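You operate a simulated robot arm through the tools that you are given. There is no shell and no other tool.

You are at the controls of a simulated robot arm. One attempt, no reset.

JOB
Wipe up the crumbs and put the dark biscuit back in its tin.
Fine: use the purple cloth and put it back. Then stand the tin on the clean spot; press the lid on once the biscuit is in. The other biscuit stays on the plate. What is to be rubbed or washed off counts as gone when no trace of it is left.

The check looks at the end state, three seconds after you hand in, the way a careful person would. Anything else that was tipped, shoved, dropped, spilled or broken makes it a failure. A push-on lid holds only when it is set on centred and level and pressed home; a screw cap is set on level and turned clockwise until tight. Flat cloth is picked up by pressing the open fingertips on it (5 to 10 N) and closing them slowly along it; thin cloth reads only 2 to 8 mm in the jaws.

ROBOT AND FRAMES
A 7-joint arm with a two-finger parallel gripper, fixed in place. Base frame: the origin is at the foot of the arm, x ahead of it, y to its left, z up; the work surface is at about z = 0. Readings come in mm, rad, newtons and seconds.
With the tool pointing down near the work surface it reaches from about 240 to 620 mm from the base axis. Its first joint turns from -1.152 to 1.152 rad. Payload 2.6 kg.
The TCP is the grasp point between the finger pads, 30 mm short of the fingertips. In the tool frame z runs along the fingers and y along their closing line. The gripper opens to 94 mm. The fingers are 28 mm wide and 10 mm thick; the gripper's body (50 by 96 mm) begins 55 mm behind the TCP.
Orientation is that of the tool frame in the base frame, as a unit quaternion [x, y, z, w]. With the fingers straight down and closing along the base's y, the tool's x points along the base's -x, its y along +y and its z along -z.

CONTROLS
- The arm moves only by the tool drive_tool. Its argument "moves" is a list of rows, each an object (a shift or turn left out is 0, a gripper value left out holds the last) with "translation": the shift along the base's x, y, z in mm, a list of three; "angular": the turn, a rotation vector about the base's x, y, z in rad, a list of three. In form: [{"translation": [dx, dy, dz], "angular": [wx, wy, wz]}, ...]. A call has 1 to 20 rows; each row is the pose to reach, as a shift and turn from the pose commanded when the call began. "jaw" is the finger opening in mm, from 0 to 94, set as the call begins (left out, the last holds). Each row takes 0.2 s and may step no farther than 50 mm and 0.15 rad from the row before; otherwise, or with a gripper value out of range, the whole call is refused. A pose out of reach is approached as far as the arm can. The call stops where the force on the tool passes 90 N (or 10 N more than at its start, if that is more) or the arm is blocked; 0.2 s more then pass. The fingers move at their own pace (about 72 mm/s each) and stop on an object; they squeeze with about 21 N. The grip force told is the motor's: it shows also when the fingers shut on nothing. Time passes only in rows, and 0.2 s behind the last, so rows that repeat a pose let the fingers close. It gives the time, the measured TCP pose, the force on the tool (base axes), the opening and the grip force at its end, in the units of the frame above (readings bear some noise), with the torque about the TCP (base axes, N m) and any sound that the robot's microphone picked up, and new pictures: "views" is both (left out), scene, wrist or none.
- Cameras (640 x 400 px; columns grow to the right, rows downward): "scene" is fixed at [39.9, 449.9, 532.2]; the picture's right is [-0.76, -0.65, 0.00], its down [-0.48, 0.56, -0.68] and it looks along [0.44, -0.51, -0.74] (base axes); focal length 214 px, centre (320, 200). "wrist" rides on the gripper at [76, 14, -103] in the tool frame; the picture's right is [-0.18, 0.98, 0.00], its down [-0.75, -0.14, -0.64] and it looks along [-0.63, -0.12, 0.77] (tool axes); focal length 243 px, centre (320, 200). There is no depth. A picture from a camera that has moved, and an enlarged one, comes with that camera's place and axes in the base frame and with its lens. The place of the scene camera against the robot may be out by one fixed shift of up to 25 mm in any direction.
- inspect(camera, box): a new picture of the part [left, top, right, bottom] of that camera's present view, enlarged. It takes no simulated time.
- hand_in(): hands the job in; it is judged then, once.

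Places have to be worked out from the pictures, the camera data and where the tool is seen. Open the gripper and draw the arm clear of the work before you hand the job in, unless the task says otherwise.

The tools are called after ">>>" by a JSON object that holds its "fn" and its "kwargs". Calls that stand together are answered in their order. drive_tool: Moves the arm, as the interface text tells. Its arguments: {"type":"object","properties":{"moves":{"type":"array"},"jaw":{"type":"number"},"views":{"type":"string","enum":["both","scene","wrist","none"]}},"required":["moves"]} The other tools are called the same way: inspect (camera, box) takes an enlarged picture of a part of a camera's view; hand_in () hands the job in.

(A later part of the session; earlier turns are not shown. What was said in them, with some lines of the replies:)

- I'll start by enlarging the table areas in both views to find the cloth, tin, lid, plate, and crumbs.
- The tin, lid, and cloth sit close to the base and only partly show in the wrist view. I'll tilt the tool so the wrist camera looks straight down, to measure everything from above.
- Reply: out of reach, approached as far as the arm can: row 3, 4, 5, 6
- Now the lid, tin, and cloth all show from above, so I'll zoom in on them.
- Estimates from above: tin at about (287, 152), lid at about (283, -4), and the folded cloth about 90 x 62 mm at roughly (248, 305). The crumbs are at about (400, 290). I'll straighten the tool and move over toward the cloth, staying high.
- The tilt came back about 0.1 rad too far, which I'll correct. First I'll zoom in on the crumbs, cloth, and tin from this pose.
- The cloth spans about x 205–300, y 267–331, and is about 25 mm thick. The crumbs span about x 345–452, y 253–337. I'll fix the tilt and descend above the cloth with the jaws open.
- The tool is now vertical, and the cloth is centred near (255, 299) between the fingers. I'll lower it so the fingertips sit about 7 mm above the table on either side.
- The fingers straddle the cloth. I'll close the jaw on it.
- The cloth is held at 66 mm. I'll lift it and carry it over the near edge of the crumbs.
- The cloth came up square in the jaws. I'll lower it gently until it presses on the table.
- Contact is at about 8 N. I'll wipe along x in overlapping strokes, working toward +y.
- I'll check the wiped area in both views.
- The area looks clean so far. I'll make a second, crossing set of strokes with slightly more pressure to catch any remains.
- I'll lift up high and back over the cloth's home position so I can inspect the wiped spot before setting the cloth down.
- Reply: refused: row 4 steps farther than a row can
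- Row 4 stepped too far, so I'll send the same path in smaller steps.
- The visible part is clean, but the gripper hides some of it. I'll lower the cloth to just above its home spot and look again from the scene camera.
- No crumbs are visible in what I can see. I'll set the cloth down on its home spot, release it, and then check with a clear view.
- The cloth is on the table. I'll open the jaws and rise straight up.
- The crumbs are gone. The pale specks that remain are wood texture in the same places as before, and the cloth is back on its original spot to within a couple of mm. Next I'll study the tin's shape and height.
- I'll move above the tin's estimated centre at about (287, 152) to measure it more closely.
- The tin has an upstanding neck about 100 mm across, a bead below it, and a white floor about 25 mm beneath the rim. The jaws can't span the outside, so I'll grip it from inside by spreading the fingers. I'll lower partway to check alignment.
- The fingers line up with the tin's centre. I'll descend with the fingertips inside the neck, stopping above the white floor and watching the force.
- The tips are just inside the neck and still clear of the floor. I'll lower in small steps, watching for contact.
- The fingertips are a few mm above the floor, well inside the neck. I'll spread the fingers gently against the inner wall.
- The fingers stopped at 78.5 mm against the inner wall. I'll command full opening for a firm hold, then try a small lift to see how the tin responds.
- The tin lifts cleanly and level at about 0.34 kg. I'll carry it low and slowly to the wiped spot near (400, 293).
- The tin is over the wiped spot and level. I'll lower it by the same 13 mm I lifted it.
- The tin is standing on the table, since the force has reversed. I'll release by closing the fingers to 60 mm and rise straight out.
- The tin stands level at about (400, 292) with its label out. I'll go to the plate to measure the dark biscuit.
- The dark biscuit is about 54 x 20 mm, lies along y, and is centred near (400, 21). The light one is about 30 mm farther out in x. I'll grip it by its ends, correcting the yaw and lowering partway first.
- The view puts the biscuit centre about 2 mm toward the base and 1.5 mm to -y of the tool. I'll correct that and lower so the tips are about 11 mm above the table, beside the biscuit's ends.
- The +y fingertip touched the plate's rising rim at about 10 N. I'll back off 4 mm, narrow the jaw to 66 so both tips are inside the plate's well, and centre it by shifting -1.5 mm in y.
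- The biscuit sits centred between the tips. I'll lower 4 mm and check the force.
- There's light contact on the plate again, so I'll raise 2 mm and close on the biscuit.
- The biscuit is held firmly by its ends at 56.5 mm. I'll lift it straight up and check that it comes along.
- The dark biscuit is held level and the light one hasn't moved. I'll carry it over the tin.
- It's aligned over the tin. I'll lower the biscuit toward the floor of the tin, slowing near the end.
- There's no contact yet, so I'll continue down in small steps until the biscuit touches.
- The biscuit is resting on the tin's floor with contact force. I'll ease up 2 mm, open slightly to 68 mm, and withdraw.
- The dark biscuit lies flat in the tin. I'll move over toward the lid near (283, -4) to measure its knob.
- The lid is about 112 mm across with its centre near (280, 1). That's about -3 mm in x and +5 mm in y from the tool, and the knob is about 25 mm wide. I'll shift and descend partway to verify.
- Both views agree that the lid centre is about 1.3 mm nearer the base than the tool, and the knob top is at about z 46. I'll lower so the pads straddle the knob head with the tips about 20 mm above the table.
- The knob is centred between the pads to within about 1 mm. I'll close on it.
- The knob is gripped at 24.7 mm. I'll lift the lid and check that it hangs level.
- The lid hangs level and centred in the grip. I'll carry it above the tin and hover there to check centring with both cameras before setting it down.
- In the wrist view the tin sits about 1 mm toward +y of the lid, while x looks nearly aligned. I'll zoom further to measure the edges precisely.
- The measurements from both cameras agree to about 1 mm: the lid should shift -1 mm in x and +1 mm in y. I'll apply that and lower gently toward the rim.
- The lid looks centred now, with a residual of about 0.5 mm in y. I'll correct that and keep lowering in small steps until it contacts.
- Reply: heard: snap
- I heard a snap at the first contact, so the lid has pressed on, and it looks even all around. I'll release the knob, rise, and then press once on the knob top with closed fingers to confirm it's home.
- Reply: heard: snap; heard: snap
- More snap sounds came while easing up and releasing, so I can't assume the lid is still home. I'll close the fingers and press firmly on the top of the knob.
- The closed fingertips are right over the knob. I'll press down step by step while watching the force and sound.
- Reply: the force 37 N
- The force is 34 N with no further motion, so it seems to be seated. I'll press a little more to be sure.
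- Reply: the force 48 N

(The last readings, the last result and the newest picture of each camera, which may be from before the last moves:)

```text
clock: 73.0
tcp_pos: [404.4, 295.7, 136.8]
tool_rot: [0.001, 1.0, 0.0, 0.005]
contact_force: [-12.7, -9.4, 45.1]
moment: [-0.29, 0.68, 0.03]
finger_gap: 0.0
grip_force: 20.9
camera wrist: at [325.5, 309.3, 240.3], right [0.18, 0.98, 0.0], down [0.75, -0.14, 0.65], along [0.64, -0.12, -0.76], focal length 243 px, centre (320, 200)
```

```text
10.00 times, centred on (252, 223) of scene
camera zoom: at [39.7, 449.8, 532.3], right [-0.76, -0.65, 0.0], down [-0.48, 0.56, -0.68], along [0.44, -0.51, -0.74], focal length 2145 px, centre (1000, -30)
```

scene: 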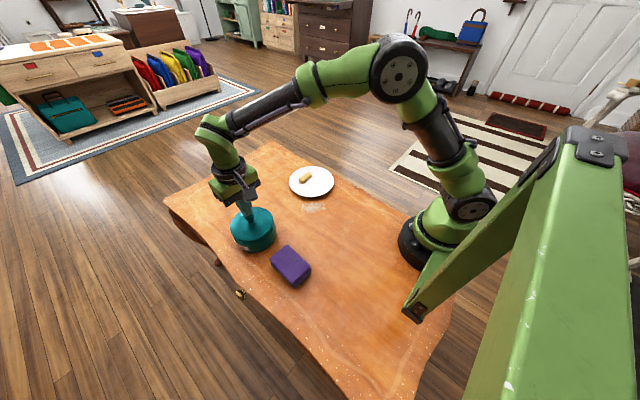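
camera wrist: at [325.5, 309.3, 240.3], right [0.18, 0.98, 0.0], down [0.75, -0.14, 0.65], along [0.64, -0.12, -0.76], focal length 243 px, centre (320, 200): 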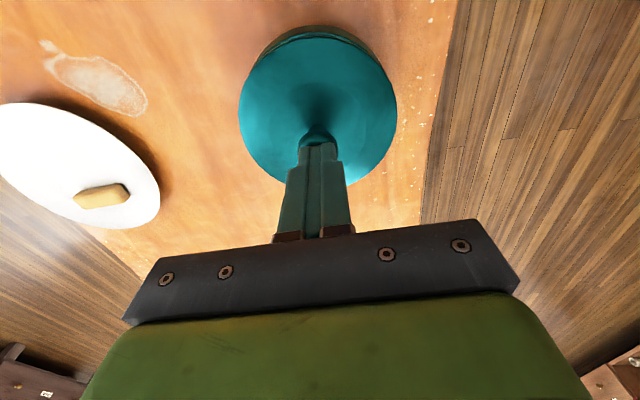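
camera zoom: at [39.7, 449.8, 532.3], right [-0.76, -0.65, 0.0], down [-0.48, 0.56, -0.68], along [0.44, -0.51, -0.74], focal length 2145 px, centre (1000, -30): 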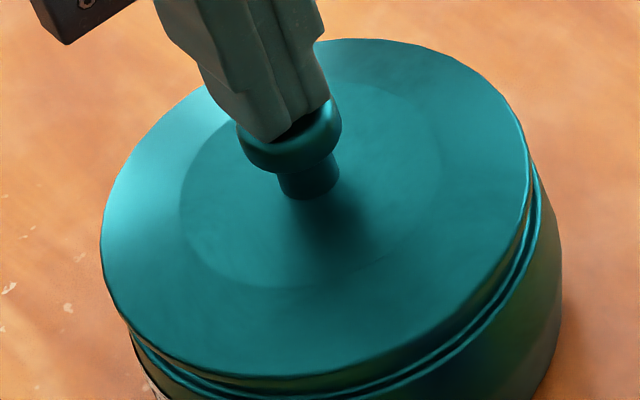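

At 45 N there was no movement and no new snap, so the lid is solidly against the tin. To confirm it's really latched, I'll rise, regrip the knob, and do a 3 mm test lift to see whether the tin's weight comes with it.

>>> {"fn": "drive_tool", "kwargs": {"moves": [{"translation": [-1, -1, 4]}, {"translation": [-1, -1, 12]}, {"translation": [-1, -1, 20]}, {"translation": [-1, -1, 20]}], "views": "none"}}

>>> {"fn": "drive_tool", "kwargs": {"moves": [{"translation": [0, 0, 0]}, {"translation": [0, 0, 0]}, {"translation": [0, 0, 0]}], "jaw": 60}}

>>> {"fn": "inspect", "kwargs": {"camera": "wrist", "box": [200, 30, 456, 190]}}

>>> {"fn": "inspect", "kwargs": {"camera": "scene", "box": [220, 203, 284, 243]}}

```text
clock: 74.0
tcp_pos: [402.3, 292.8, 152.7]
tool_rot: [0.0, 1.0, -0.002, 0.001]
contact_force: [-0.3, 0.2, 0.9]
moment: [-0.02, -0.01, -0.02]
finger_gap: 0.0
grip_force: 21.0
```

```text
clock: 74.8
tcp_pos: [402.9, 291.9, 153.8]
tool_rot: [0.0, 1.0, -0.002, 0.001]
contact_force: [0.5, -0.9, -0.3]
moment: [-0.02, 0.03, 0.01]
finger_gap: 60.1
grip_force: 0.1
camera wrist: at [324.9, 307.1, 256.5], right [0.18, 0.98, 0.0], down [0.75, -0.14, 0.64], along [0.63, -0.12, -0.77], focal length 243 px, centre (320, 200)
```

scene: 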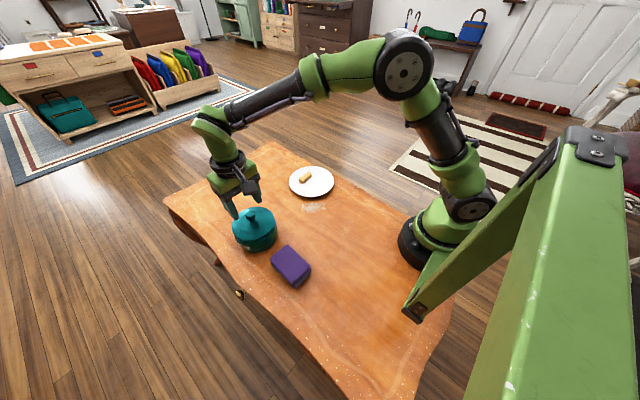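
wrist: 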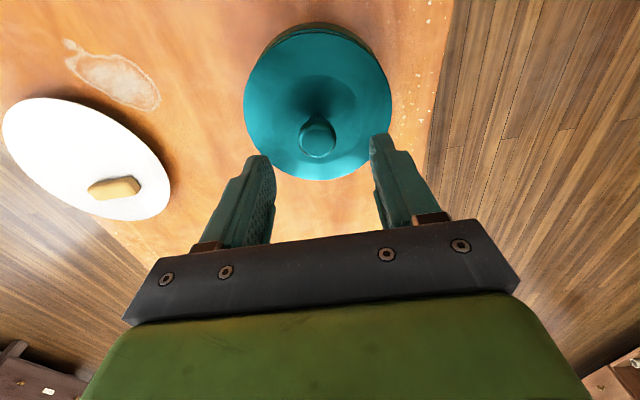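

```text
2.50 times, centred on (328, 110) of wrist
camera zoom: at [324.9, 307.1, 256.5], right [0.18, 0.98, 0.0], down [0.75, -0.14, 0.64], along [0.63, -0.12, -0.77], focal length 606 px, centre (300, 425)
```

zoom: 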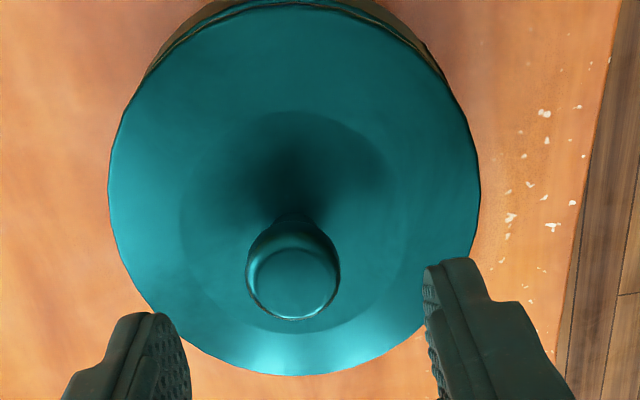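

```text
10.00 times, centred on (252, 223) of scene
camera zoom: at [39.9, 449.9, 532.2], right [-0.76, -0.65, 0.0], down [-0.48, 0.56, -0.68], along [0.44, -0.51, -0.74], focal length 2145 px, centre (1000, -30)
```

zoom: 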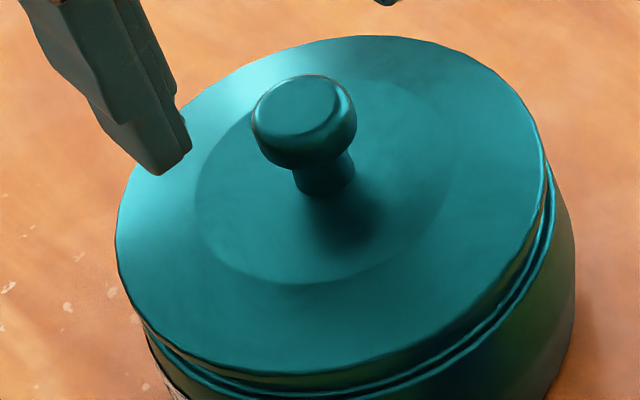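

The tin and lid moved together by about 3 mm toward -x/-y when I eased off, which already suggests they're joined. I'll recentre on the knob with a (-2.5, -2) shift, regrip, and do the small test lift.

>>> {"fn": "drive_tool", "kwargs": {"moves": [{"translation": [-2.5, -2, 0]}, {"translation": [-2.5, -2, -20]}, {"translation": [-2.5, -2, -38]}, {"translation": [-2.5, -2, -43]}, {"translation": [-2.5, -2, -43]}], "views": "none"}}

>>> {"fn": "drive_tool", "kwargs": {"moves": [{"translation": [0, 0, 0]}, {"translation": [0, 0, 0]}, {"translation": [0, 0, 0]}, {"translation": [0, 0, 0]}], "jaw": 12, "views": "none"}}

>>> {"fn": "drive_tool", "kwargs": {"moves": [{"translation": [0, 0, 1]}, {"translation": [0, 0, 2]}, {"translation": [0, 0, 3]}, {"translation": [0, 0, 3]}]}}

>>> {"fn": "inspect", "kwargs": {"camera": "scene", "box": [220, 203, 284, 243]}}

```text
clock: 76.0
tcp_pos: [398.6, 289.7, 111.3]
tool_rot: [0.0, 1.0, -0.002, 0.001]
contact_force: [-1.2, 0.0, 1.2]
moment: [0.0, 0.02, 0.0]
finger_gap: 59.9
grip_force: 0.1
```

```text
clock: 77.0
tcp_pos: [399.1, 289.8, 110.2]
tool_rot: [0.0, 1.0, -0.002, 0.001]
contact_force: [0.3, 0.0, 0.5]
moment: [-0.03, -0.03, 0.02]
finger_gap: 25.0
grip_force: 20.2
heard: snap
```

```text
clock: 78.0
tcp_pos: [399.2, 291.1, 113.3]
tool_rot: [0.0, 1.0, -0.003, 0.002]
contact_force: [-0.2, 0.1, -0.2]
moment: [-0.02, 0.01, 0.01]
finger_gap: 24.5
grip_force: 20.8
camera wrist: at [321.4, 306.1, 216.3], right [0.18, 0.98, 0.0], down [0.75, -0.14, 0.64], along [0.63, -0.12, -0.77], focal length 243 px, centre (320, 200)
```

scene: 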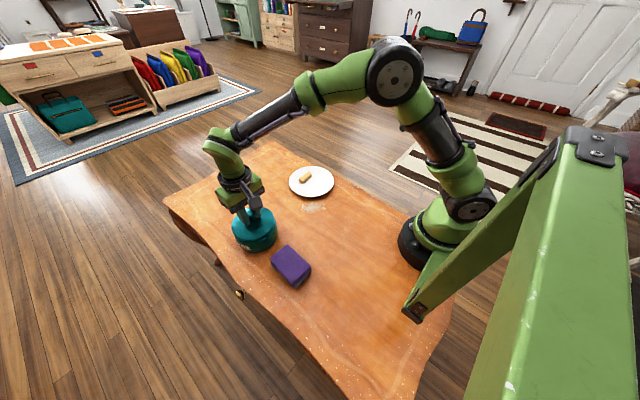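
wrist: 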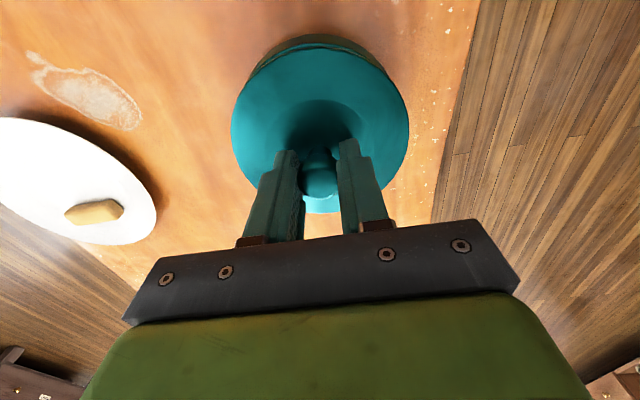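

```text
10.00 times, centred on (252, 223) of scene
camera zoom: at [39.9, 449.9, 532.2], right [-0.76, -0.65, 0.0], down [-0.48, 0.56, -0.68], along [0.44, -0.51, -0.74], focal length 2145 px, centre (1000, -30)
```

zoom: 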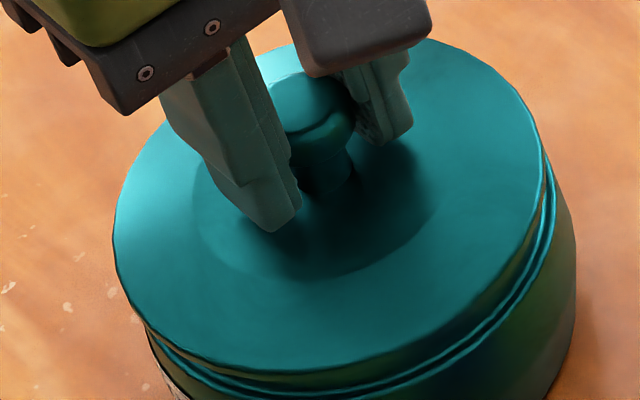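

The force reads about zero, so it's ambiguous. I'll raise another 4 mm and compare the lid against the tin's bead.

>>> {"fn": "drive_tool", "kwargs": {"moves": [{"translation": [0, 0, 2]}, {"translation": [0, 0, 4]}, {"translation": [0, 0, 4]}, {"translation": [0, 0, 4]}]}}

>>> {"fn": "inspect", "kwargs": {"camera": "scene", "box": [220, 203, 284, 243]}}

>>> {"fn": "inspect", "kwargs": {"camera": "wrist", "box": [225, 25, 417, 145]}}

```text
clock: 79.0
tcp_pos: [400.2, 292.6, 116.9]
tool_rot: [0.0, 1.0, -0.002, 0.001]
contact_force: [-0.1, -0.4, -1.1]
moment: [0.0, -0.01, 0.02]
finger_gap: 25.1
grip_force: 21.3
camera wrist: at [322.2, 306.3, 220.1], right [0.18, 0.98, 0.0], down [0.75, -0.14, 0.64], along [0.63, -0.12, -0.76], focal length 243 px, centre (320, 200)
```

scene: 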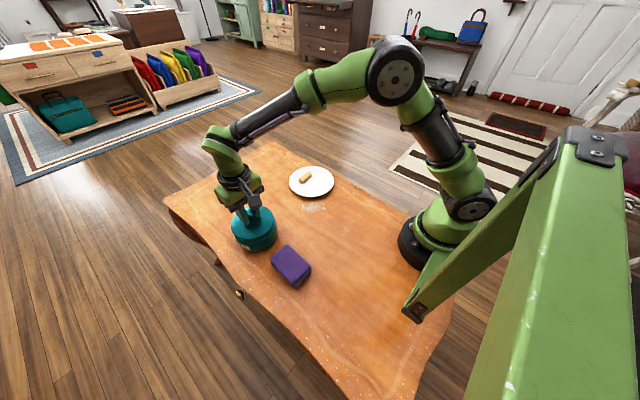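
wrist: 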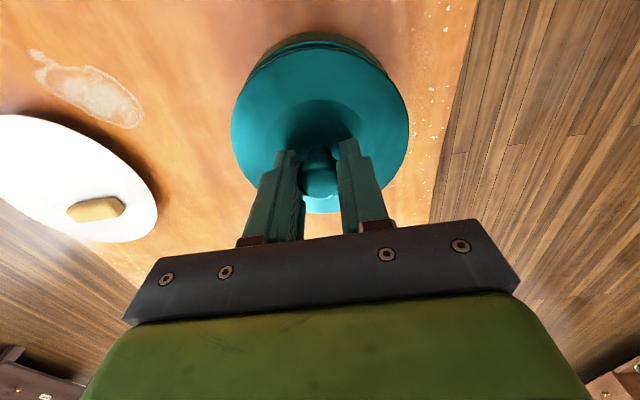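

```text
10.00 times, centred on (252, 223) of scene
camera zoom: at [39.9, 449.9, 532.2], right [-0.76, -0.65, 0.0], down [-0.48, 0.56, -0.68], along [0.44, -0.51, -0.74], focal length 2145 px, centre (1000, -30)
```

zoom: 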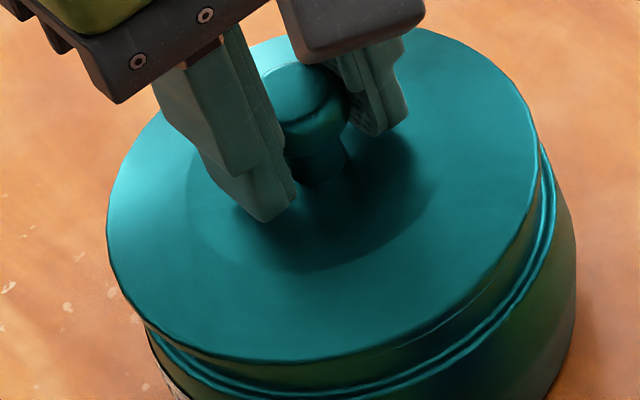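

```text
3.33 times, centred on (321, 85) of wrist
camera zoom: at [322.2, 306.3, 220.1], right [0.18, 0.98, 0.0], down [0.75, -0.14, 0.64], along [0.63, -0.12, -0.76], focal length 809 px, centre (317, 583)
```

zoom: 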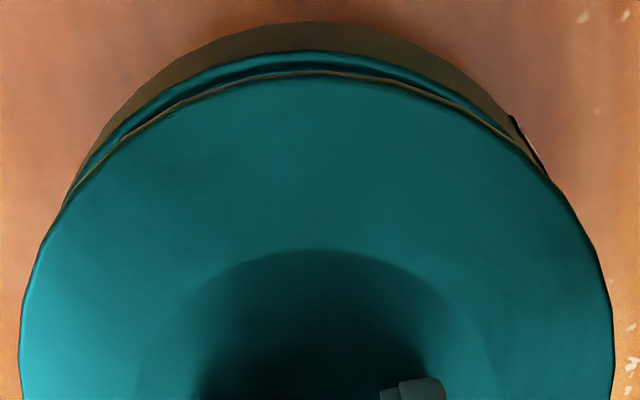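

The lid did lift off alone: the force equals only the lid's weight, and the gap grew. The squeeze must have pushed it about 1 mm sideways and popped it loose. I'll recentre by (-0.7, -1.1) and set it back on gently.

>>> {"fn": "drive_tool", "kwargs": {"moves": [{"translation": [-0.7, -1.1, 0]}, {"translation": [-0.7, -1.1, 0]}, {"translation": [-0.7, -1.1, 0]}]}}

>>> {"fn": "inspect", "kwargs": {"camera": "wrist", "box": [225, 25, 417, 145]}}

>>> {"fn": "inspect", "kwargs": {"camera": "scene", "box": [220, 203, 284, 243]}}

```text
clock: 79.8
tcp_pos: [399.2, 289.9, 117.0]
tool_rot: [0.001, 1.0, -0.001, 0.001]
contact_force: [-0.3, -0.6, 0.0]
moment: [0.0, 0.0, 0.02]
finger_gap: 24.8
grip_force: 21.2
camera wrist: at [321.4, 304.6, 219.7], right [0.18, 0.98, 0.0], down [0.75, -0.14, 0.64], along [0.63, -0.12, -0.77], focal length 243 px, centre (320, 200)
```

scene: 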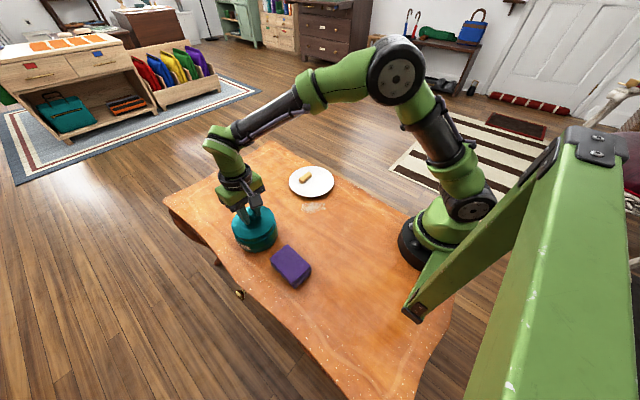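
wrist: 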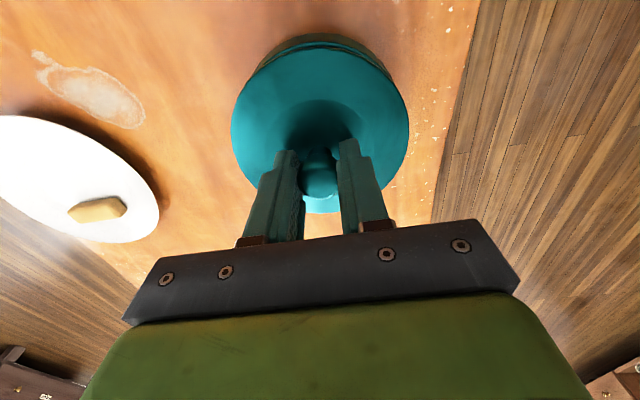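

```text
3.33 times, centred on (321, 85) of wrist
camera zoom: at [321.4, 304.6, 219.7], right [0.18, 0.98, 0.0], down [0.75, -0.14, 0.64], along [0.63, -0.12, -0.77], focal length 809 px, centre (317, 583)
```

zoom: 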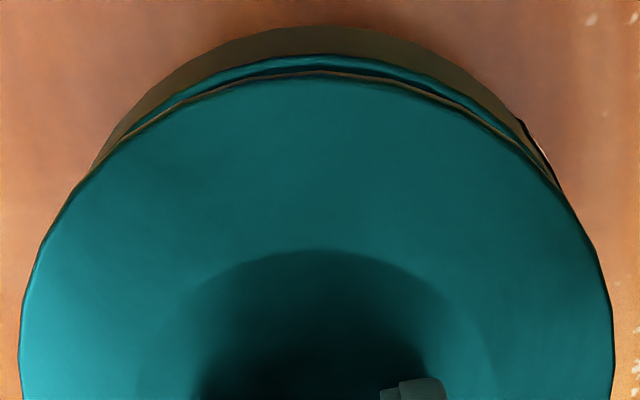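

```text
10.00 times, centred on (252, 223) of scene
camera zoom: at [39.9, 449.9, 532.2], right [-0.76, -0.65, 0.0], down [-0.48, 0.56, -0.68], along [0.44, -0.51, -0.74], focal length 2145 px, centre (1000, -30)
```

zoom: 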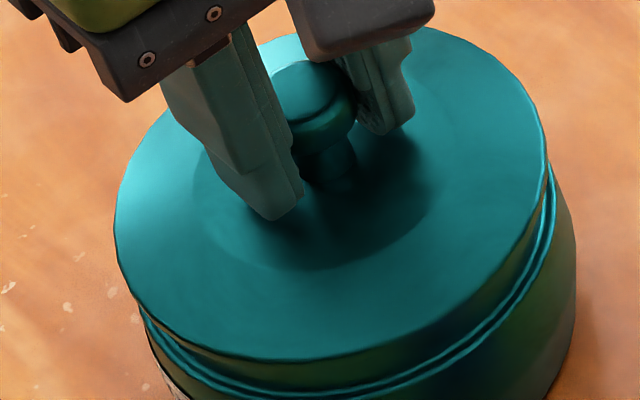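

That's slightly overshot in y, by about 0.5 mm. I'll correct it and lower until I feel contact.

>>> {"fn": "drive_tool", "kwargs": {"moves": [{"translation": [0, 0.5, -1]}, {"translation": [0, 0.5, -3]}, {"translation": [0, 0.5, -4]}, {"translation": [0, 0.5, -4]}]}}

>>> {"fn": "inspect", "kwargs": {"camera": "wrist", "box": [225, 25, 417, 145]}}

>>> {"fn": "inspect", "kwargs": {"camera": "scene", "box": [220, 203, 284, 243]}}

```text
clock: 80.8
tcp_pos: [398.8, 289.9, 112.9]
tool_rot: [0.0, 1.0, -0.002, 0.001]
contact_force: [-0.1, 0.9, 0.1]
moment: [-0.02, 0.0, -0.01]
finger_gap: 24.6
grip_force: 20.9
camera wrist: at [321.4, 305.2, 216.1], right [0.18, 0.98, 0.0], down [0.75, -0.14, 0.64], along [0.63, -0.12, -0.77], focal length 243 px, centre (320, 200)
```

scene: 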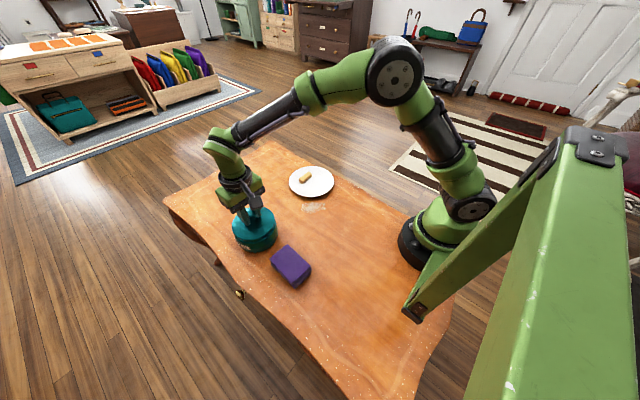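
wrist: 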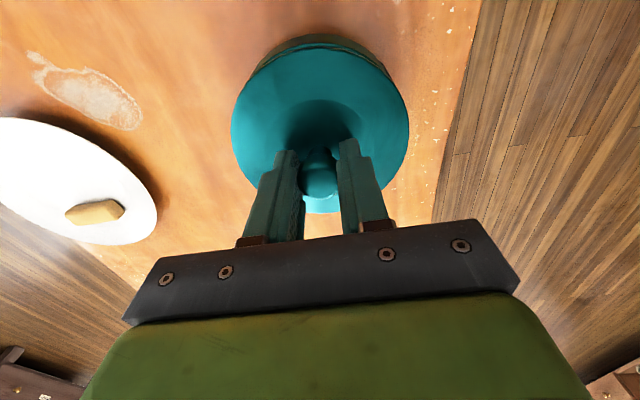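

```text
3.33 times, centred on (321, 85) of wrist
camera zoom: at [321.4, 305.2, 216.1], right [0.18, 0.98, 0.0], down [0.75, -0.14, 0.64], along [0.63, -0.12, -0.77], focal length 809 px, centre (317, 583)
```

zoom: 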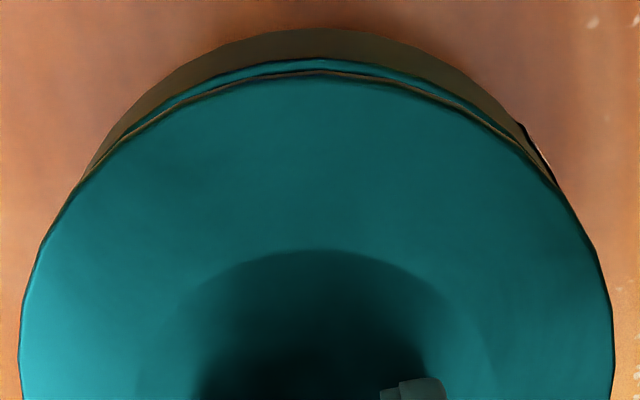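

```text
10.00 times, centred on (252, 223) of scene
camera zoom: at [39.9, 449.9, 532.2], right [-0.76, -0.65, 0.0], down [-0.48, 0.56, -0.68], along [0.44, -0.51, -0.74], focal length 2145 px, centre (1000, -30)
```

zoom: 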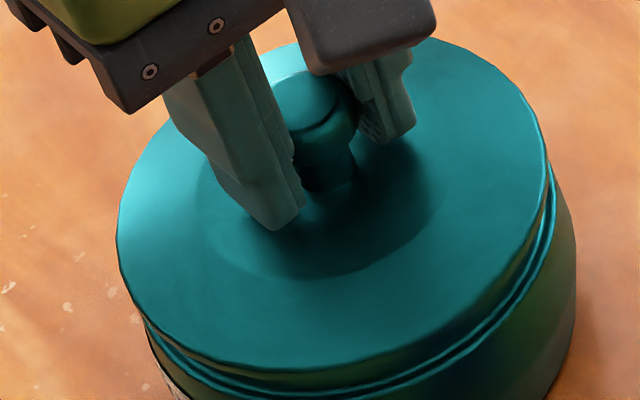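

The lid is symmetric and level over the rim with no contact yet. I'll lower in 1.5 mm steps.

>>> {"fn": "drive_tool", "kwargs": {"moves": [{"translation": [0, 0, -1]}, {"translation": [0, 0, -1.5]}, {"translation": [0, 0, -1.5]}], "views": "none"}}

>>> {"fn": "drive_tool", "kwargs": {"moves": [{"translation": [0, 0, -1]}, {"translation": [0, 0, -1.5]}, {"translation": [0, 0, -1.5]}], "views": "none"}}

```text
clock: 81.6
tcp_pos: [397.9, 290.2, 111.9]
tool_rot: [0.0, 1.0, -0.001, 0.001]
contact_force: [-1.1, -0.4, -0.3]
moment: [-0.03, 0.0, 0.04]
finger_gap: 24.5
grip_force: 21.5
```

```text
clock: 82.4
tcp_pos: [398.8, 291.3, 110.8]
tool_rot: [0.001, 1.0, -0.001, 0.003]
contact_force: [-1.0, -4.5, 14.6]
moment: [0.06, 0.09, -0.01]
finger_gap: 24.8
grip_force: 21.1
heard: snap
```

Snap again at about 15 N. I'll relax only about 1.2 mm so I don't pull up, then open the fingers and listen.

>>> {"fn": "drive_tool", "kwargs": {"moves": [{"translation": [0, 0, 0.6]}, {"translation": [0, 0, 1.1]}, {"translation": [0, 0, 1.1]}], "views": "none"}}

```text
clock: 83.2
tcp_pos: [398.3, 291.2, 112.4]
tool_rot: [0.0, 1.0, -0.002, 0.002]
contact_force: [2.7, -4.1, 13.8]
moment: [0.09, -0.18, 0.0]
finger_gap: 25.0
grip_force: 20.2
```

>>> {"fn": "drive_tool", "kwargs": {"moves": [{"translation": [0, 0, 0.5]}, {"translation": [0, 0, 0.5]}]}}

>>> {"fn": "inspect", "kwargs": {"camera": "scene", "box": [220, 203, 284, 243]}}

>>> {"fn": "inspect", "kwargs": {"camera": "wrist", "box": [225, 25, 417, 145]}}

```text
clock: 83.8
tcp_pos: [398.2, 291.1, 111.6]
tool_rot: [0.0, 1.0, -0.002, 0.001]
contact_force: [2.4, -1.8, 4.7]
moment: [0.04, -0.49, -0.06]
finger_gap: 24.8
grip_force: 21.4
camera wrist: at [321.0, 305.4, 214.1], right [0.18, 0.98, 0.0], down [0.75, -0.14, 0.64], along [0.63, -0.12, -0.77], focal length 243 px, centre (320, 200)
```

scene: 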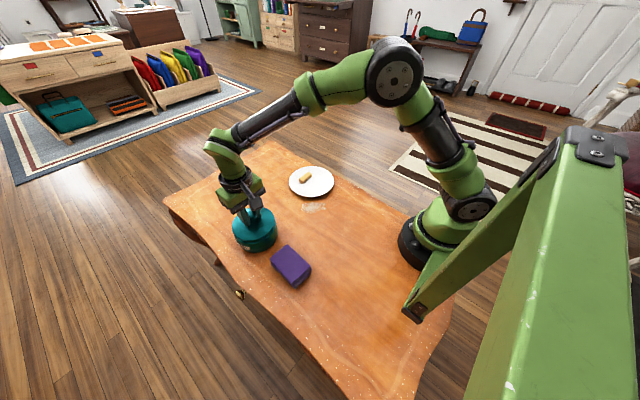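
wrist: 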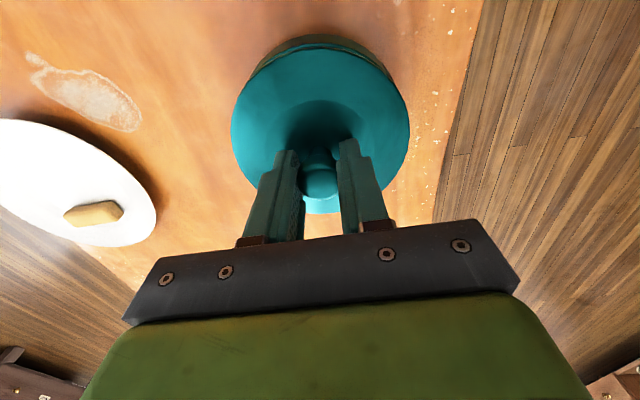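

```text
10.00 times, centred on (252, 223) of scene
camera zoom: at [39.9, 449.9, 532.2], right [-0.76, -0.65, 0.0], down [-0.48, 0.56, -0.68], along [0.44, -0.51, -0.74], focal length 2145 px, centre (1000, -30)
```

zoom: 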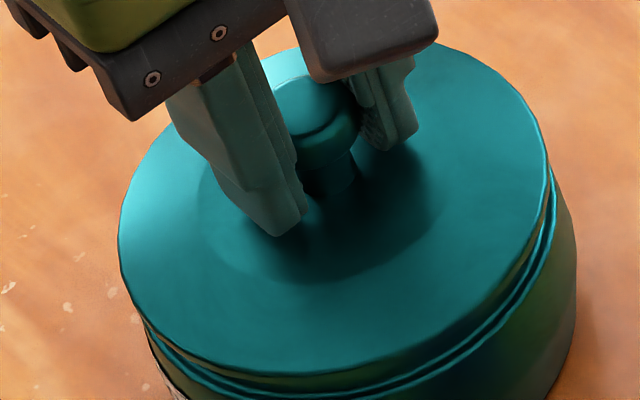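

```text
3.33 times, centred on (321, 85) of wrist
camera zoom: at [321.0, 305.4, 214.1], right [0.18, 0.98, 0.0], down [0.75, -0.14, 0.64], along [0.63, -0.12, -0.77], focal length 809 px, centre (317, 583)
```

zoom: 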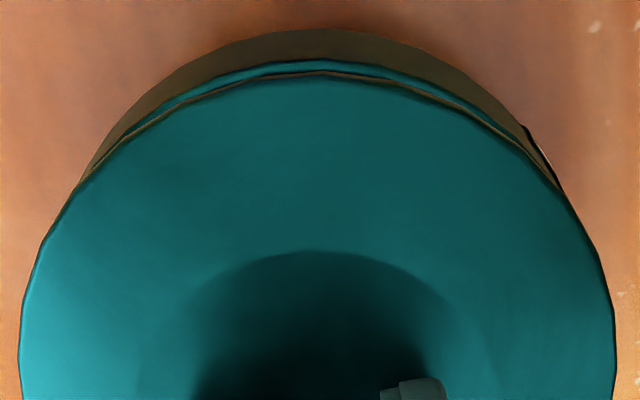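

The force is down to about 5 N with no new snap. I'll open the fingers in place without rising yet.

>>> {"fn": "drive_tool", "kwargs": {"moves": [{"translation": [0, 0, 0.3]}, {"translation": [0, 0, 0.3]}, {"translation": [0, 0, 0.3]}], "jaw": 60}}

>>> {"fn": "inspect", "kwargs": {"camera": "scene", "box": [220, 203, 284, 243]}}

>>> {"fn": "inspect", "kwargs": {"camera": "wrist", "box": [225, 25, 417, 145]}}

```text
clock: 84.6
tcp_pos: [398.2, 291.2, 111.6]
tool_rot: [0.0, 1.0, -0.001, 0.001]
contact_force: [0.7, 0.0, 0.5]
moment: [-0.02, -0.01, -0.02]
finger_gap: 59.8
grip_force: 0.1
camera wrist: at [321.3, 305.4, 214.6], right [0.18, 0.98, 0.0], down [0.75, -0.14, 0.64], along [0.63, -0.12, -0.77], focal length 243 px, centre (320, 200)
```

scene: 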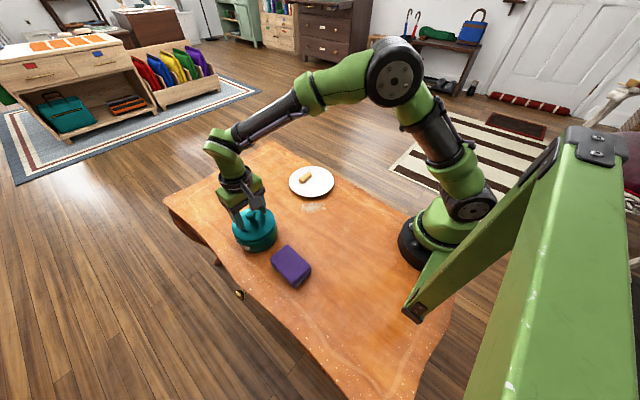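
wrist: 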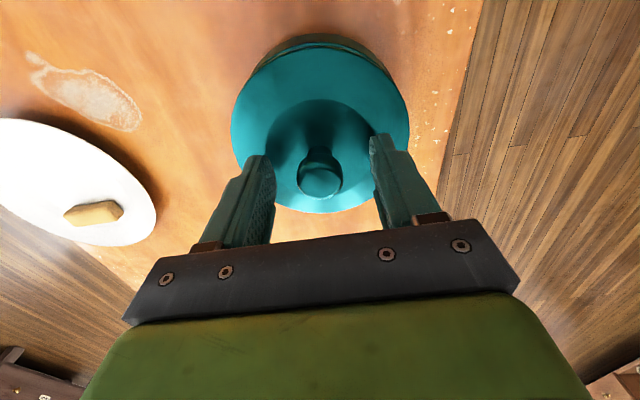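

```text
10.00 times, centred on (252, 223) of scene
camera zoom: at [39.9, 449.9, 532.2], right [-0.76, -0.65, 0.0], down [-0.48, 0.56, -0.68], along [0.44, -0.51, -0.74], focal length 2145 px, centre (1000, -30)
```

zoom: 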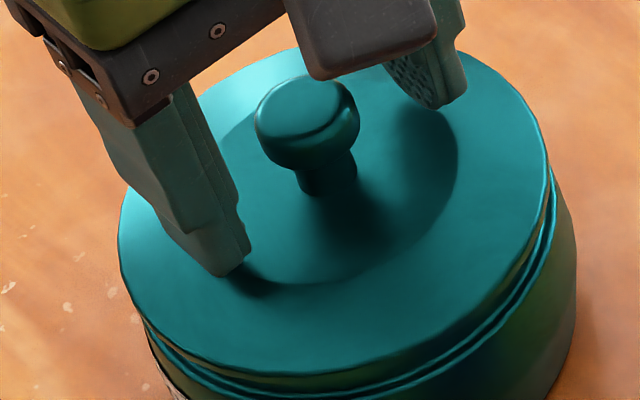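

```text
3.33 times, centred on (321, 85) of wrist
camera zoom: at [321.3, 305.4, 214.6], right [0.18, 0.98, 0.0], down [0.75, -0.14, 0.64], along [0.63, -0.12, -0.77], focal length 809 px, centre (317, 583)
```

zoom: 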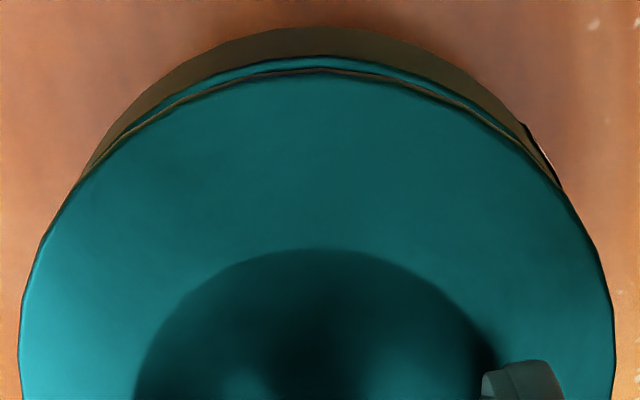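

It released quietly with a single net snap, so the lid is on. I'll rise, close the fingers, and press straight down on the knob to make sure it's home.

>>> {"fn": "drive_tool", "kwargs": {"moves": [{"translation": [0, 0, 15]}, {"translation": [0, 0, 38]}, {"translation": [0, 0, 42]}, {"translation": [0, 0, 42]}], "views": "none"}}

>>> {"fn": "drive_tool", "kwargs": {"moves": [{"translation": [0, 0, 0]}, {"translation": [0, 0, 0]}, {"translation": [0, 0, 0]}, {"translation": [0, 0, -8]}, {"translation": [0, 0, -13]}, {"translation": [0, 0, -13]}], "jaw": 0}}

>>> {"fn": "inspect", "kwargs": {"camera": "wrist", "box": [200, 50, 456, 210]}}

>>> {"fn": "inspect", "kwargs": {"camera": "scene", "box": [220, 193, 284, 233]}}

```text
clock: 85.6
tcp_pos: [397.8, 291.5, 153.4]
tool_rot: [0.0, 1.0, -0.001, 0.001]
contact_force: [0.2, -0.8, 0.1]
moment: [0.01, 0.01, 0.03]
finger_gap: 59.9
grip_force: 0.0
```

```text
clock: 87.0
tcp_pos: [398.5, 290.4, 139.9]
tool_rot: [0.0, 1.0, -0.001, 0.001]
contact_force: [-1.3, -0.5, -0.9]
moment: [0.02, 0.04, -0.01]
finger_gap: 0.0
grip_force: 20.5
camera wrist: at [321.4, 306.3, 243.7], right [0.18, 0.98, 0.0], down [0.75, -0.14, 0.64], along [0.63, -0.12, -0.77], focal length 243 px, centre (320, 200)
```

scene: 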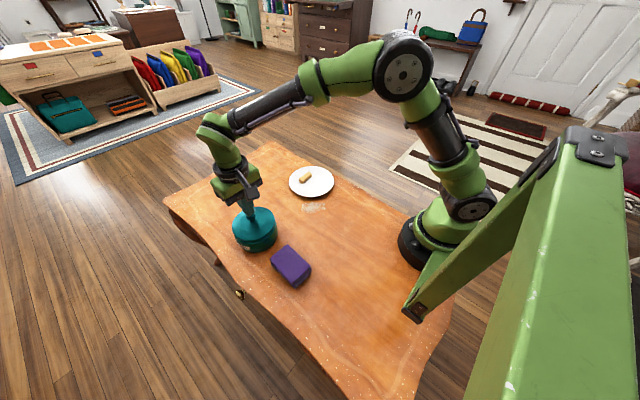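
wrist: 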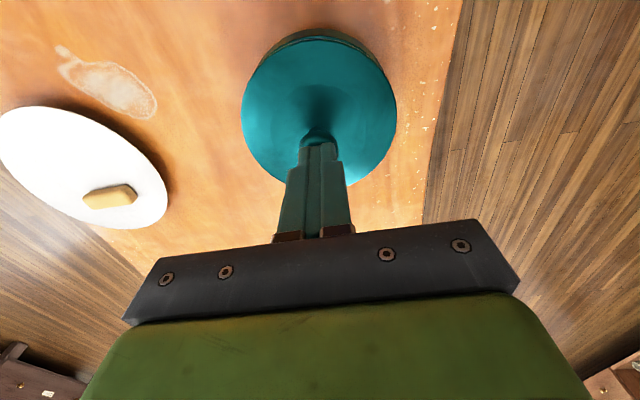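

```text
2.50 times, centred on (328, 130) of wrist
camera zoom: at [321.4, 306.3, 243.7], right [0.18, 0.98, 0.0], down [0.75, -0.14, 0.64], along [0.63, -0.12, -0.77], focal length 606 px, centre (300, 375)
```

zoom: 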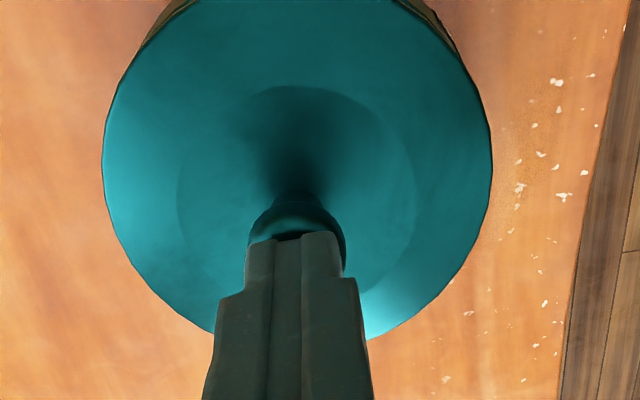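

```text
10.00 times, centred on (252, 213) of scene
camera zoom: at [39.9, 449.9, 532.2], right [-0.76, -0.65, 0.0], down [-0.48, 0.56, -0.68], along [0.44, -0.51, -0.74], focal length 2145 px, centre (1000, 70)
```

zoom: 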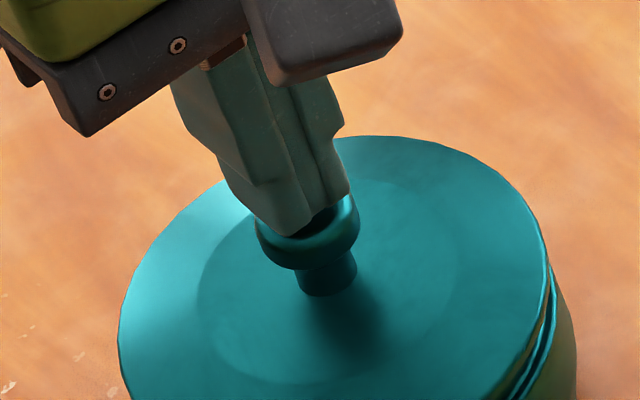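

The fingertips are centred over the knob. I'll press straight down in stages to about 30 N.

>>> {"fn": "drive_tool", "kwargs": {"moves": [{"translation": [0, 0, -1.5]}, {"translation": [0, 0, -3]}, {"translation": [0, 0, -3]}], "views": "none"}}

>>> {"fn": "drive_tool", "kwargs": {"moves": [{"translation": [-0.3, -0.3, -0.8]}, {"translation": [-0.5, -0.5, -1.5]}, {"translation": [-0.5, -0.5, -1.5]}], "views": "none"}}

```text
clock: 87.8
tcp_pos: [398.9, 292.4, 139.2]
tool_rot: [0.0, 1.0, 0.0, 0.001]
contact_force: [-2.6, -2.4, 7.5]
moment: [-0.06, 0.06, 0.02]
finger_gap: 0.2
grip_force: 21.2
```

```text
clock: 88.6
tcp_pos: [398.2, 291.0, 138.0]
tool_rot: [0.0, 1.0, 0.0, 0.003]
contact_force: [2.6, 2.3, 25.9]
moment: [0.1, 0.05, -0.11]
finger_gap: 0.0
grip_force: 21.5
```

>>> {"fn": "drive_tool", "kwargs": {"moves": [{"translation": [-0.2, -0.2, -0.8]}, {"translation": [-0.3, -0.3, -1.8]}, {"translation": [-0.3, -0.3, -1.8]}]}}

>>> {"fn": "inspect", "kwargs": {"camera": "scene", "box": [220, 203, 284, 243]}}

```text
clock: 89.4
tcp_pos: [398.1, 291.6, 139.3]
tool_rot: [-0.001, 1.0, 0.001, 0.003]
contact_force: [-0.8, 0.4, 34.9]
moment: [0.0, 0.27, 0.03]
finger_gap: 0.2
grip_force: 20.7
camera wrist: at [320.6, 305.6, 240.7], right [0.18, 0.98, 0.0], down [0.75, -0.14, 0.65], along [0.64, -0.12, -0.76], focal length 243 px, centre (320, 200)
```

scene: 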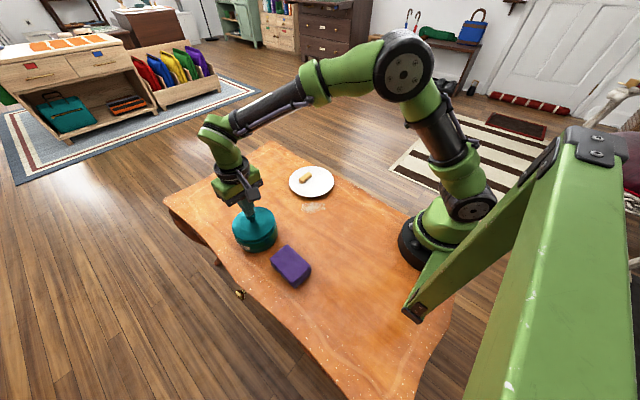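
wrist: 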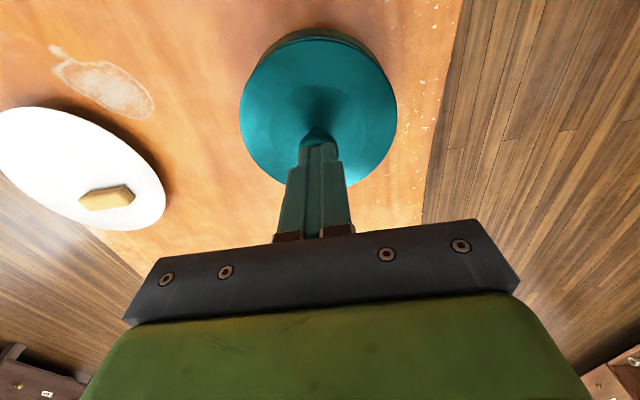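

```text
10.00 times, centred on (252, 223) of scene
camera zoom: at [39.7, 449.8, 532.3], right [-0.76, -0.65, 0.0], down [-0.48, 0.56, -0.68], along [0.44, -0.51, -0.74], focal length 2145 px, centre (1000, -30)
```

zoom: 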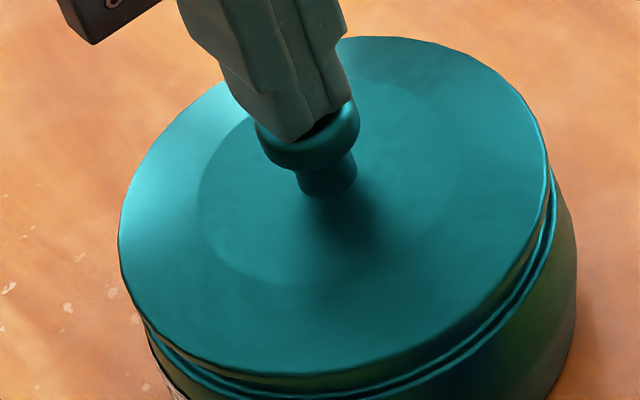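

A straight 35 N press gave no motion and no further snap, so the lid was already home. I'll lift straight off and take a clear look.

>>> {"fn": "drive_tool", "kwargs": {"moves": [{"translation": [0.3, 0.3, 1.5]}, {"translation": [0.8, 0.8, 4]}, {"translation": [0.8, 0.8, 15]}, {"translation": [0.8, 0.8, 50]}, {"translation": [-20, -20, 90]}, {"translation": [-55, -40, 110]}, {"translation": [-95, -60, 120]}, {"translation": [-125, -90, 120]}, {"translation": [-125, -90, 120]}]}}

>>> {"fn": "inspect", "kwargs": {"camera": "scene", "box": [212, 190, 308, 250]}}

>>> {"fn": "inspect", "kwargs": {"camera": "wrist", "box": [200, 20, 456, 180]}}

```text
clock: 91.4
tcp_pos: [271.3, 197.7, 254.3]
tool_rot: [-0.001, 1.0, -0.001, 0.001]
contact_force: [-0.6, 0.2, -0.4]
moment: [0.03, -0.01, 0.0]
finger_gap: 0.0
grip_force: 21.3
camera wrist: at [194.5, 212.0, 358.3], right [0.18, 0.98, 0.0], down [0.75, -0.14, 0.64], along [0.63, -0.12, -0.77], focal length 243 px, centre (320, 200)
```

scene: 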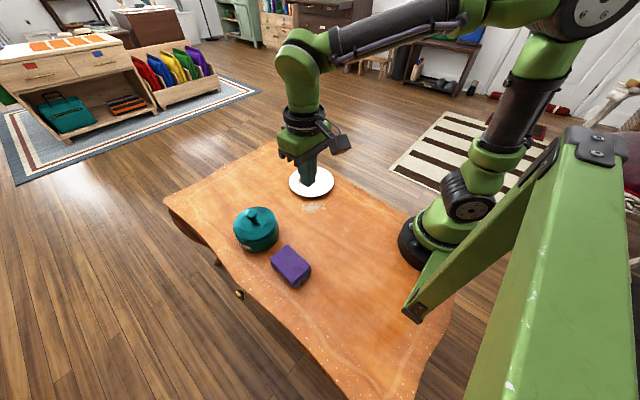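
wrist: 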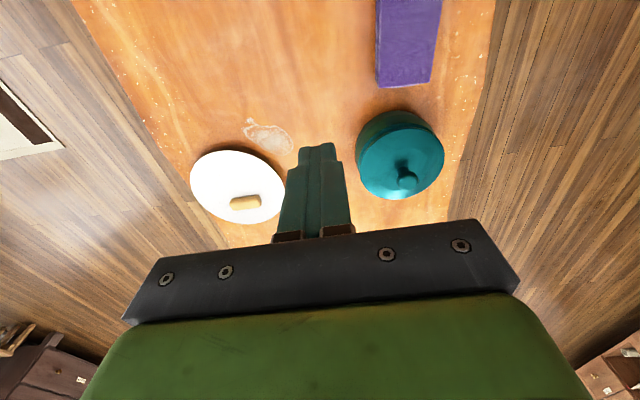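

```text
6.67 times, centred on (260, 220) of scene
camera zoom: at [39.9, 449.9, 532.2], right [-0.76, -0.65, 0.0], down [-0.48, 0.56, -0.68], along [0.44, -0.51, -0.74], focal length 1430 px, centre (720, 67)
```

zoom: 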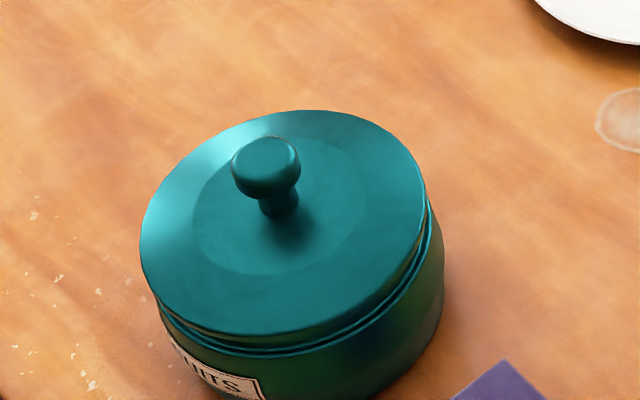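

```text
2.50 times, centred on (328, 100) of wrist
camera zoom: at [194.5, 212.0, 358.3], right [0.18, 0.98, 0.0], down [0.75, -0.14, 0.64], along [0.63, -0.12, -0.77], focal length 606 px, centre (300, 450)
```

zoom: 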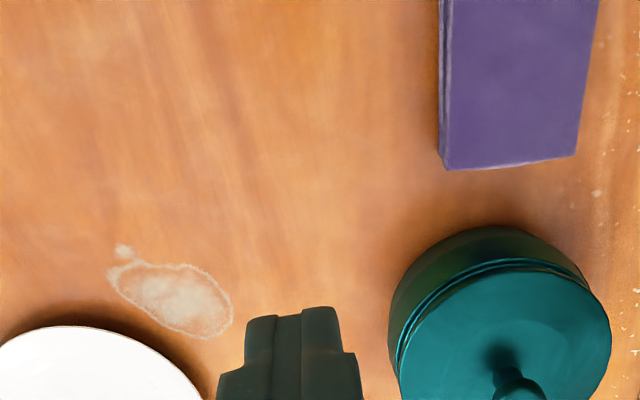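

The tin, lid, cloth, and plate all look in order. I'll zoom on the lid seam from both views to confirm it's level all round.

>>> {"fn": "inspect", "kwargs": {"camera": "wrist", "box": [350, 100, 462, 170]}}

>>> {"fn": "inspect", "kwargs": {"camera": "scene", "box": [228, 220, 284, 255]}}

>>> {"fn": "inspect", "kwargs": {"camera": "wrist", "box": [170, 110, 330, 230]}}

```text
5.71 times, centred on (406, 135) of wrist
camera zoom: at [194.5, 212.0, 358.3], right [0.18, 0.98, 0.0], down [0.75, -0.14, 0.64], along [0.63, -0.12, -0.77], focal length 1386 px, centre (-171, 571)
```

zoom: 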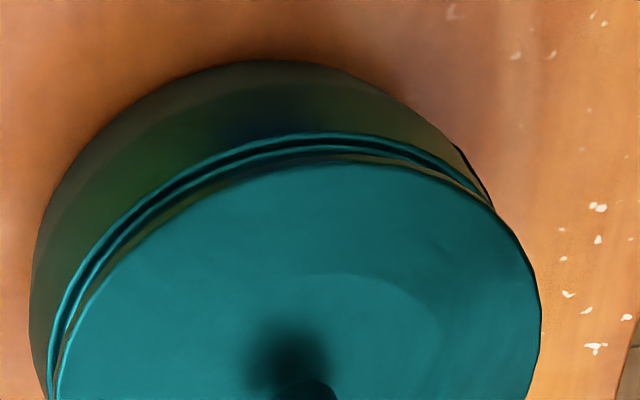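

```text
11.43 times, centred on (256, 238) of scene
camera zoom: at [39.9, 449.9, 532.2], right [-0.76, -0.65, 0.0], down [-0.48, 0.56, -0.68], along [0.44, -0.51, -0.74], focal length 2451 px, centre (1051, -229)
```

zoom: 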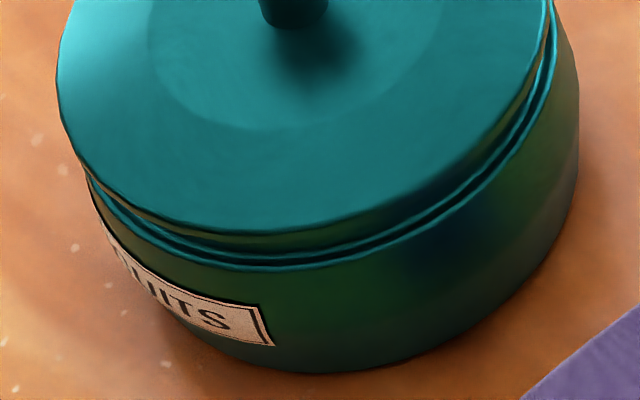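

```text
3.33 times, centred on (250, 170) of wrist
camera zoom: at [194.5, 212.0, 358.3], right [0.18, 0.98, 0.0], down [0.75, -0.14, 0.64], along [0.63, -0.12, -0.77], focal length 809 px, centre (553, 300)
```

zoom: 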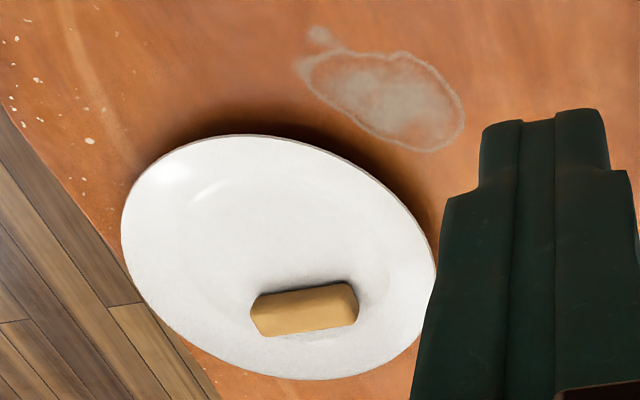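

The lid skirt sits evenly on the bead all round, and the light biscuit is on the plate. I'll open the gripper and draw the arm clear.

>>> {"fn": "drive_tool", "kwargs": {"moves": [{"translation": [0, -20, 15]}, {"translation": [0, -50, 35]}, {"translation": [0, -80, 50]}, {"translation": [0, -100, 60]}, {"translation": [0, -100, 60]}, {"translation": [0, -100, 60]}], "jaw": 90}}

>>> {"fn": "inspect", "kwargs": {"camera": "scene", "box": [160, 140, 400, 290]}}

```text
clock: 92.8
tcp_pos: [271.7, 98.6, 315.4]
tool_rot: [0.0, 1.0, -0.001, 0.0]
contact_force: [1.0, 0.5, 0.2]
moment: [-0.04, 0.01, 0.03]
finger_gap: 90.3
grip_force: 0.1
camera wrist: at [195.1, 114.2, 418.3], right [0.18, 0.98, 0.0], down [0.75, -0.14, 0.64], along [0.63, -0.12, -0.77], focal length 243 px, centre (320, 200)
```

scene: 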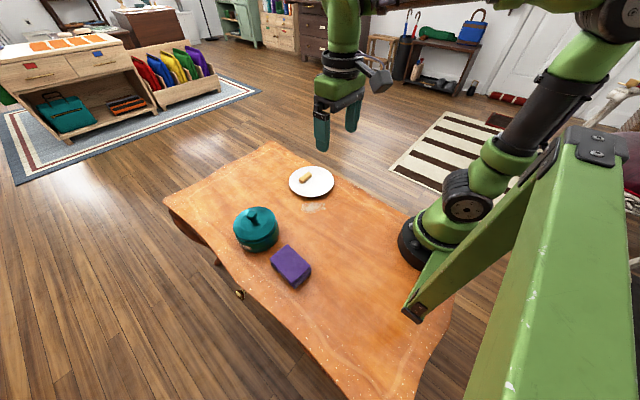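
wrist: 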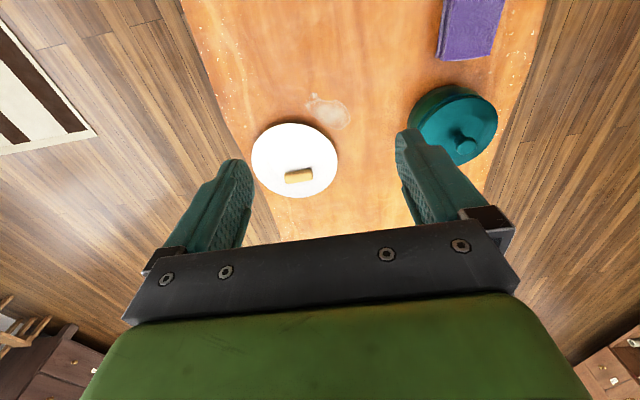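

```text
2.67 times, centred on (280, 215) of scene
camera zoom: at [39.9, 449.9, 532.2], right [-0.76, -0.65, 0.0], down [-0.48, 0.56, -0.68], along [0.44, -0.51, -0.74], focal length 572 px, centre (427, 160)
```

zoom: 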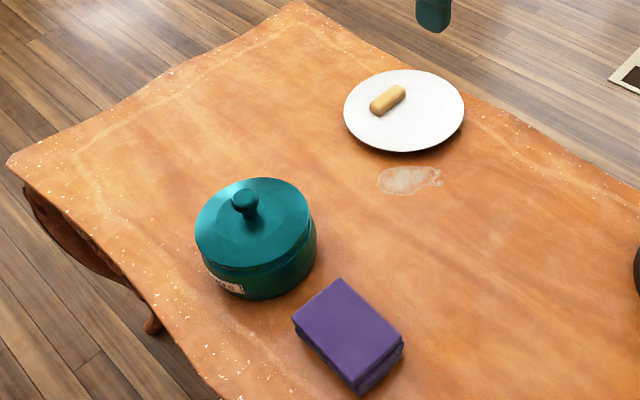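

The crumbs are gone and the purple cloth is back in its place. The tin stands on the wiped spot with the dark biscuit inside and its lid pressed on, and the light biscuit is still on the plate. The gripper is open and clear, so I'm handing in.

>>> {"fn": "hand_in", "kwargs": {}}

```text
The job is handed in.
```

I've handed the job in, and by my last views everything you asked for is done. The result of the check hasn't come back.

- **Crumbs:** I wiped them up with the purple cloth and saw no trace left. The cloth is back within about 2 mm of where it was.
- **Tin:** It stands on the wiped spot, roughly 3–5 mm from where I first set it down, because pressing the lid nudged it.
- **Dark biscuit:** It lies flat inside the tin.
- **Lid:** It sits level and even all round. It came loose once while I was testing it, so I put it back on and heard it snap. A straight 35 N press afterwards didn't move it. I didn't test-lift it again, so whether it is latched rests on that snap and press.
- **Light biscuit:** It is still on the plate. A fingertip pressed on the plate's rim at about 10 N while I was reaching for the dark biscuit; I saw no shift.

I left the pale mark on the table between the plate and where the tin first stood. It looked like a stain in the wood rather than crumbs.
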